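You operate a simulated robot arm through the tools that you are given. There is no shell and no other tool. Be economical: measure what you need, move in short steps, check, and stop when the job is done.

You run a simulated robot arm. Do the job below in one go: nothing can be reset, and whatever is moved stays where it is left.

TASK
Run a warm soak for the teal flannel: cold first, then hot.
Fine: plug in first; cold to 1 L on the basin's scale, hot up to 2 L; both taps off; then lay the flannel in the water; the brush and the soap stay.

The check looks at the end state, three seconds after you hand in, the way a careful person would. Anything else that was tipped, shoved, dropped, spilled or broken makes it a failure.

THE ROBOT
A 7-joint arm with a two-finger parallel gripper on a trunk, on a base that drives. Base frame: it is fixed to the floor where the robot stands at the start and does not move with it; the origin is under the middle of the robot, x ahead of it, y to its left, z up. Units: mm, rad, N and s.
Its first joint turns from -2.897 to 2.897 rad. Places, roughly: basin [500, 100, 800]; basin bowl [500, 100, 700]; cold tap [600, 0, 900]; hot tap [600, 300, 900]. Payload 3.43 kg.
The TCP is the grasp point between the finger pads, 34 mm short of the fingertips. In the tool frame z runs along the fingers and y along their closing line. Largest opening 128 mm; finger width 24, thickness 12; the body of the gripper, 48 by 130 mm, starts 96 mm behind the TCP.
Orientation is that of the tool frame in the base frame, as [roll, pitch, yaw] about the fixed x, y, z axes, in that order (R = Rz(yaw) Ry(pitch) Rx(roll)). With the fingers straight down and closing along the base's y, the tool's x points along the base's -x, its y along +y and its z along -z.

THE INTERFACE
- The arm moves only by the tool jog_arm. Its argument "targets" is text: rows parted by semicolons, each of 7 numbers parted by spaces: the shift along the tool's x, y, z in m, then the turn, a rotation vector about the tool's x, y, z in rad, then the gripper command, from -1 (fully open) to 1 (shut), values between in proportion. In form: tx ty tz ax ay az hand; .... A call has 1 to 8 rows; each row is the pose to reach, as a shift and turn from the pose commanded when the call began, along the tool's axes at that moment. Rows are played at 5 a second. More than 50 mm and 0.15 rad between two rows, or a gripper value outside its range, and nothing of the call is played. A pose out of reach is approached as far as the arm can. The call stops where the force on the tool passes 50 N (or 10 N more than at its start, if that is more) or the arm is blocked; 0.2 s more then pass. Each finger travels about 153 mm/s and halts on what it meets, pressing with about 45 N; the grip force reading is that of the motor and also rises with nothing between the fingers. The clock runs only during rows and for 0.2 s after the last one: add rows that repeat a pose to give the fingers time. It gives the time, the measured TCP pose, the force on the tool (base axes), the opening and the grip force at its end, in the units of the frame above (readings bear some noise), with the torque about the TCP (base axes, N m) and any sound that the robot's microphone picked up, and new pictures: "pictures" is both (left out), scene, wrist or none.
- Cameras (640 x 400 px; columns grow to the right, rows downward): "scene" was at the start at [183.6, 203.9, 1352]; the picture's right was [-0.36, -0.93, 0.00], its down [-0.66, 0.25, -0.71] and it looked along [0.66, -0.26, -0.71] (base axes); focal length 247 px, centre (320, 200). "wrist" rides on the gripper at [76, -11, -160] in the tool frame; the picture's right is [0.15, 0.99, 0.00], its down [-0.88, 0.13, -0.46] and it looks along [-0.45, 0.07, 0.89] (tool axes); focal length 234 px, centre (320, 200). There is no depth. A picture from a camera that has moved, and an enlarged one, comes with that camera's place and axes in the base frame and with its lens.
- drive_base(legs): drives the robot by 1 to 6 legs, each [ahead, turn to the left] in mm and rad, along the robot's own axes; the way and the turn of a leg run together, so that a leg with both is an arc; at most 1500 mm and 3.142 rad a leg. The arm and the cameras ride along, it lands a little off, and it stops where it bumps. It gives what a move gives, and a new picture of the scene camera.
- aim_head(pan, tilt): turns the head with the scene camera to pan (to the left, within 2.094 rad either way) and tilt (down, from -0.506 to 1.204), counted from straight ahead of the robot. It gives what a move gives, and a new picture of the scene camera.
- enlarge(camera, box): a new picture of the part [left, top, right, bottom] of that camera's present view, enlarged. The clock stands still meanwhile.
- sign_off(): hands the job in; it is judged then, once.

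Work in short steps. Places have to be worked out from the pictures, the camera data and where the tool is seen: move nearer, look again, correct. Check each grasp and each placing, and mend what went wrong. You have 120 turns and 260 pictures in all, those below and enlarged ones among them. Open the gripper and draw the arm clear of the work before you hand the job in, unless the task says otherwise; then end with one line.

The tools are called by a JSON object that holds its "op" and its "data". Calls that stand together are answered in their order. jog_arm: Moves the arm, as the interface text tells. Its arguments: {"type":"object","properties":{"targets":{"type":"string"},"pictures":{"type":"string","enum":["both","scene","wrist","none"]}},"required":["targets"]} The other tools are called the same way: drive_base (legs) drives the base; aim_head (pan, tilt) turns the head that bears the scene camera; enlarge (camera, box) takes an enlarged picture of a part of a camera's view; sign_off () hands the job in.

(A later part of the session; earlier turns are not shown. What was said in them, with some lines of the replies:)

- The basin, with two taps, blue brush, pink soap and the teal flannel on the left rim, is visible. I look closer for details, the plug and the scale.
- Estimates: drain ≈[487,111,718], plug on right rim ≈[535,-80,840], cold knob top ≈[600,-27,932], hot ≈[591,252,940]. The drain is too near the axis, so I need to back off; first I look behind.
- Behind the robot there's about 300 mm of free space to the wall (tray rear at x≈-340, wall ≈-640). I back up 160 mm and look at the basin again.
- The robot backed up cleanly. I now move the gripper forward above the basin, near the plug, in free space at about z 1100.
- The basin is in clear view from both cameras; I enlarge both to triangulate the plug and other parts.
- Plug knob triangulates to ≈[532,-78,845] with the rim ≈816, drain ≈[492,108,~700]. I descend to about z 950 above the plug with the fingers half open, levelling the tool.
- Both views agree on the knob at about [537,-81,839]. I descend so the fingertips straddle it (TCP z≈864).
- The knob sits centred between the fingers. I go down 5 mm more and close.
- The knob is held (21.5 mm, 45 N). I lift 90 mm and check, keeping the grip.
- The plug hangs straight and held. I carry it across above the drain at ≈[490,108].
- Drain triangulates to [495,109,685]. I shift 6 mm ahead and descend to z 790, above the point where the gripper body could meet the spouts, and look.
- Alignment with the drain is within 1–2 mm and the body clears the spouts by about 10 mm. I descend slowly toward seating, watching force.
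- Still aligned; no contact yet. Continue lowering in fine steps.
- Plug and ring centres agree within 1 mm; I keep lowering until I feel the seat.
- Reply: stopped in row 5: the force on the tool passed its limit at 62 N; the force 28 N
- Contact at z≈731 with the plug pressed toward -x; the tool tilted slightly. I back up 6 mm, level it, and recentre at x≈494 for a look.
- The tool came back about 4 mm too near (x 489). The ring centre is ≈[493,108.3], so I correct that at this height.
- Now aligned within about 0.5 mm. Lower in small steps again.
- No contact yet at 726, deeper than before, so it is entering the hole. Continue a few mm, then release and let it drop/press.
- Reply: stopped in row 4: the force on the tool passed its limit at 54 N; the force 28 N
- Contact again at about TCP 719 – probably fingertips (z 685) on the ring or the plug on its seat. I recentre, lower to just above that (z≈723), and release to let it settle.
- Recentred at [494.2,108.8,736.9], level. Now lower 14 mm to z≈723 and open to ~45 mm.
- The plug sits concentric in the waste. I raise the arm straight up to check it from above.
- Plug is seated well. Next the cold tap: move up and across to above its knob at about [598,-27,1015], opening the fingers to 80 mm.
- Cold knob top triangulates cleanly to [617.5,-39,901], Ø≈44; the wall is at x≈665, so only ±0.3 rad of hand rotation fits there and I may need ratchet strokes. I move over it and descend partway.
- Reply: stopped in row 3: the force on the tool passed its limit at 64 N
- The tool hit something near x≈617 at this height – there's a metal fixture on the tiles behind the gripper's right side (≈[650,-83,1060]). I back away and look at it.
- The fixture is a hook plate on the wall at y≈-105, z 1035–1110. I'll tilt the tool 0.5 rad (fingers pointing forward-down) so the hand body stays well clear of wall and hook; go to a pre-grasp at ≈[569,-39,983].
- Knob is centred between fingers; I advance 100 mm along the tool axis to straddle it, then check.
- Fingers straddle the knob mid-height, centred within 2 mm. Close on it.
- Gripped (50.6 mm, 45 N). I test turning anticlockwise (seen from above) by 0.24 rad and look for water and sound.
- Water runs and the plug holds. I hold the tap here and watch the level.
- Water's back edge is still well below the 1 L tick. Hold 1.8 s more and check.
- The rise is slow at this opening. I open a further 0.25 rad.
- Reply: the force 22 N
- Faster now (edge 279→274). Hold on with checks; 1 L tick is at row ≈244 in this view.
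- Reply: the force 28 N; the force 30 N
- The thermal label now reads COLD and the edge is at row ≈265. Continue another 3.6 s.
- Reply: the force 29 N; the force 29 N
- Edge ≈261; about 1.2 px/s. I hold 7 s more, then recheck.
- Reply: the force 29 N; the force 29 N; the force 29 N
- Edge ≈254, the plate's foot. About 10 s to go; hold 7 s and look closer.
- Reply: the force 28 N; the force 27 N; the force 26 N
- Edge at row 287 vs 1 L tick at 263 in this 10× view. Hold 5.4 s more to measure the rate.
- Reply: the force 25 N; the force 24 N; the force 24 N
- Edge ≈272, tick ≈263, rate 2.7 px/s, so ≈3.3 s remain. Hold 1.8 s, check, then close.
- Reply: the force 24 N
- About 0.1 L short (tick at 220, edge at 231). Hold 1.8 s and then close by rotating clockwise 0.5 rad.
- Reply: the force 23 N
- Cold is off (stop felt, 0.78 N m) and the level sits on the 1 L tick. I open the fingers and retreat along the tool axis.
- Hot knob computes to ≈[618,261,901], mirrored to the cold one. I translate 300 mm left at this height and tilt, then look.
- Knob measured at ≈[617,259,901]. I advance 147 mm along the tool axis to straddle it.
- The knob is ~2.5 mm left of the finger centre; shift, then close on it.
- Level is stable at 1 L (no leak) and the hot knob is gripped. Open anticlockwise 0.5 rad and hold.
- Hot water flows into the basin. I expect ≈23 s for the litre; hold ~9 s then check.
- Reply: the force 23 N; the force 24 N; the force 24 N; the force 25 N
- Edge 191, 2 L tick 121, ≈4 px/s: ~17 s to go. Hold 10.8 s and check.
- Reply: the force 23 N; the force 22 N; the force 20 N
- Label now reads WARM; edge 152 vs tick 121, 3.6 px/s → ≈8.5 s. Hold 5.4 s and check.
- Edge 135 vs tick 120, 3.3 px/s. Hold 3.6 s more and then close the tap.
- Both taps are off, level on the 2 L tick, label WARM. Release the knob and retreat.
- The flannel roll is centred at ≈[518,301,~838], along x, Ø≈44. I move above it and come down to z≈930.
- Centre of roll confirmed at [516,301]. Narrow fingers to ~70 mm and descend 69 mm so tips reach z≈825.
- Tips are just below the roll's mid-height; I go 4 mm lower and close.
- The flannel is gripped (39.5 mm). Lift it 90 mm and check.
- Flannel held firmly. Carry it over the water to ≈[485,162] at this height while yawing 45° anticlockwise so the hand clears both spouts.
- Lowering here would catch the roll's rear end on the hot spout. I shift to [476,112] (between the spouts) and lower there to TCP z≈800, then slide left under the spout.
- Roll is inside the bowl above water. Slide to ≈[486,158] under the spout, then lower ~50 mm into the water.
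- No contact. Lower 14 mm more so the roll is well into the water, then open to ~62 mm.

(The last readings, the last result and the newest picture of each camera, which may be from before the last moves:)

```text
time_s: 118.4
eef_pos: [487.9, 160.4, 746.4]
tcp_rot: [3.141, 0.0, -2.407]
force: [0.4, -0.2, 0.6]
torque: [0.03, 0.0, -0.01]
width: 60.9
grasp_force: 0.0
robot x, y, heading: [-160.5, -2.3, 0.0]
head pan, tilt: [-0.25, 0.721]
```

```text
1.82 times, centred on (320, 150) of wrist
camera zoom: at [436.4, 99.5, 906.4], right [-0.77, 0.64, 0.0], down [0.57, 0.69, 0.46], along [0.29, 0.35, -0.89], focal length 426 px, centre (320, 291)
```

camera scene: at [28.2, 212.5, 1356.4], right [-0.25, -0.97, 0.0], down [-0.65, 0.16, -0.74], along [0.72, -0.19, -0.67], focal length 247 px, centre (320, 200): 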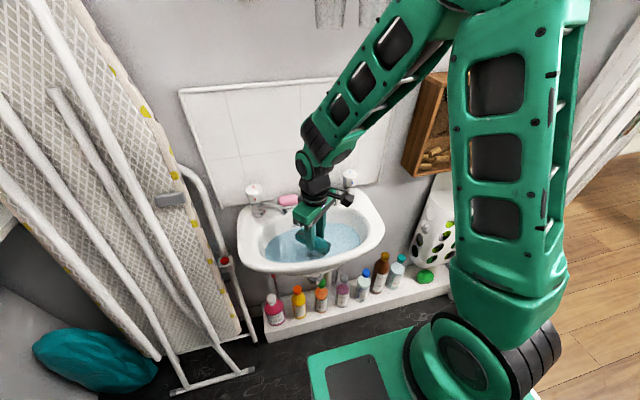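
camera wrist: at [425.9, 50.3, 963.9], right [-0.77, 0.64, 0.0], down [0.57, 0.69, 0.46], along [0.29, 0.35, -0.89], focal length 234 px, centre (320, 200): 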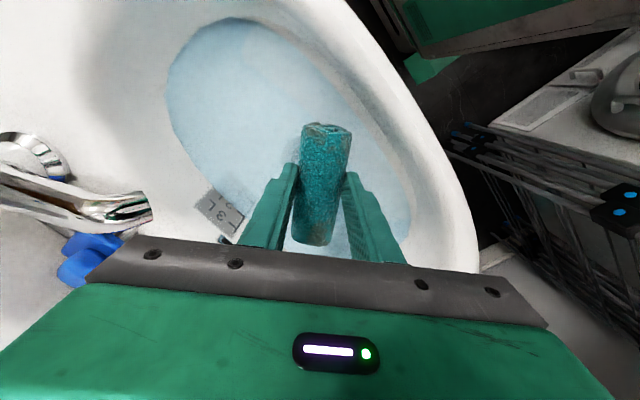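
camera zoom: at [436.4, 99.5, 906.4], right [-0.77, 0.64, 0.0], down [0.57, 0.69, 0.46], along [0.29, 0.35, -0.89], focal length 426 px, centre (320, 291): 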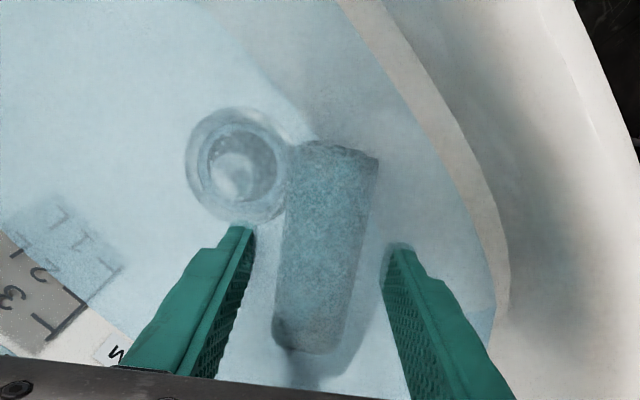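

The flannel lies submerged beside the plug, which is still seated. Raise the arm straight up.

{"op": "jog_arm", "data": {"targets": "0 0 -0.04 0 0 0 0.05; 0 0 -0.08 0 0 0 0.05; 0 0 -0.12 0 0 0 0.05; 0 0 -0.16 0 0 0 0.05; 0 0 -0.2 0 0 0 0.05; 0 0 -0.25 0 0 0 0.05; 0 0 -0.3 0 0 0 0.05", "pictures": "none"}}

{"op": "jog_arm", "data": {"targets": "0.04 0 0 0 0 0 0.05; 0.08 0 0 0 0 0 0.05; 0.12 0 0 0 0 0 0.05; 0.16 0 0 0 0 0 0.05; 0.2 0 0 0 0 0 0.05; 0.22 0 0 0 0 0 0.05"}}

{"op": "enlarge", "data": {"camera": "scene", "box": [220, 150, 400, 280]}}

{"op": "enlarge", "data": {"camera": "scene", "box": [310, 220, 330, 240]}}

```text
time_s: 120.0
eef_pos: [485.9, 157.1, 1044.7]
tcp_rot: [3.139, -0.001, -2.406]
force: [0.7, 0.0, -0.3]
torque: [-0.02, 0.04, 0.0]
width: 60.6
grasp_force: 0.0
robot x, y, heading: [-162.9, -0.3, -0.0]
head pan, tilt: [-0.25, 0.721]
```

```text
time_s: 121.4
eef_pos: [323.9, 11.7, 1045.2]
tcp_rot: [-3.14, 0.002, -2.406]
force: [0.0, -0.7, 0.5]
torque: [0.0, 0.02, 0.0]
width: 60.8
grasp_force: 0.0
robot x, y, heading: [-160.3, -2.9, -0.002]
head pan, tilt: [-0.25, 0.721]
camera scene: at [28.3, 212.5, 1356.4], right [-0.25, -0.97, 0.0], down [-0.65, 0.16, -0.74], along [0.72, -0.19, -0.67], focal length 247 px, centre (320, 200)
camera wrist: at [274.9, -49.5, 1204.9], right [-0.77, 0.64, 0.0], down [0.56, 0.69, 0.46], along [0.29, 0.35, -0.89], focal length 234 px, centre (320, 200)
```

scene: 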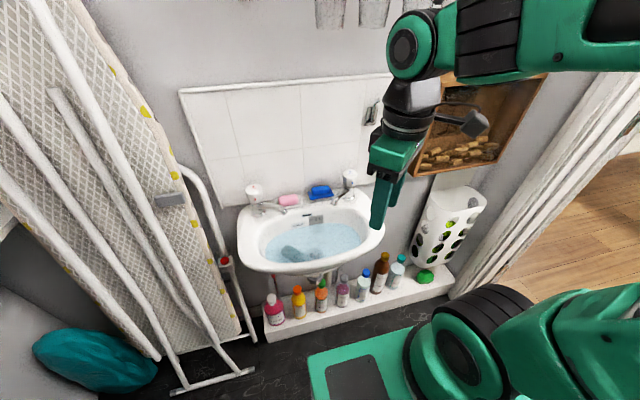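
wrist: 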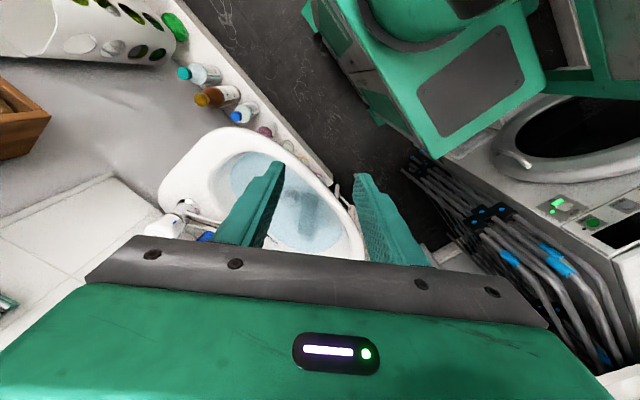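

```text
3.08 times, centred on (310, 215) of scene
camera zoom: at [28.3, 212.5, 1356.4], right [-0.25, -0.97, 0.0], down [-0.65, 0.16, -0.74], along [0.72, -0.19, -0.67], focal length 761 px, centre (351, 154)
```

zoom: 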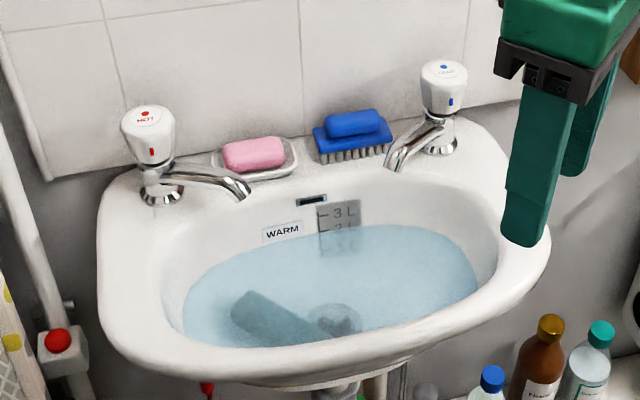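

```text
16.00 times, centred on (320, 230) of scene
camera zoom: at [28.3, 212.5, 1356.4], right [-0.25, -0.97, 0.0], down [-0.65, 0.16, -0.74], along [0.72, -0.19, -0.67], focal length 3959 px, centre (320, -280)
```

zoom: 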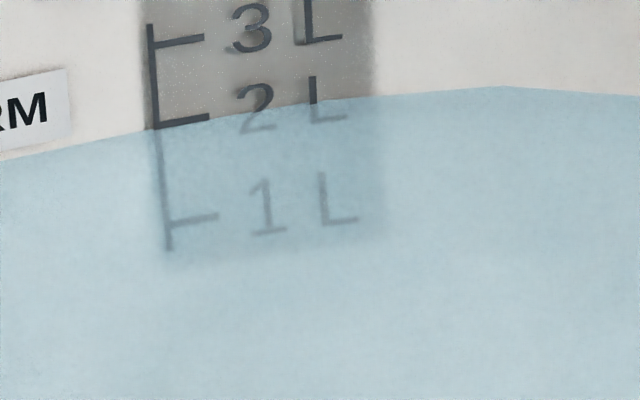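

Water stands on the 2 L tick and the label reads WARM. Both taps are off, the plug is in, the flannel is submerged, and the brush and soap are where they were. The gripper is open and the arm is clear, so I hand in.

{"op": "sign_off", "data": {}}

```text
The job is handed in.
```

The warm soak is done and handed in: plug in, cold to 1 L then hot up to 2 L, both taps off, the teal flannel under the water, and the brush and soap not moved; the gripper bumped the wall by the cold tap once (probably the hook plate there), which looks unchanged.
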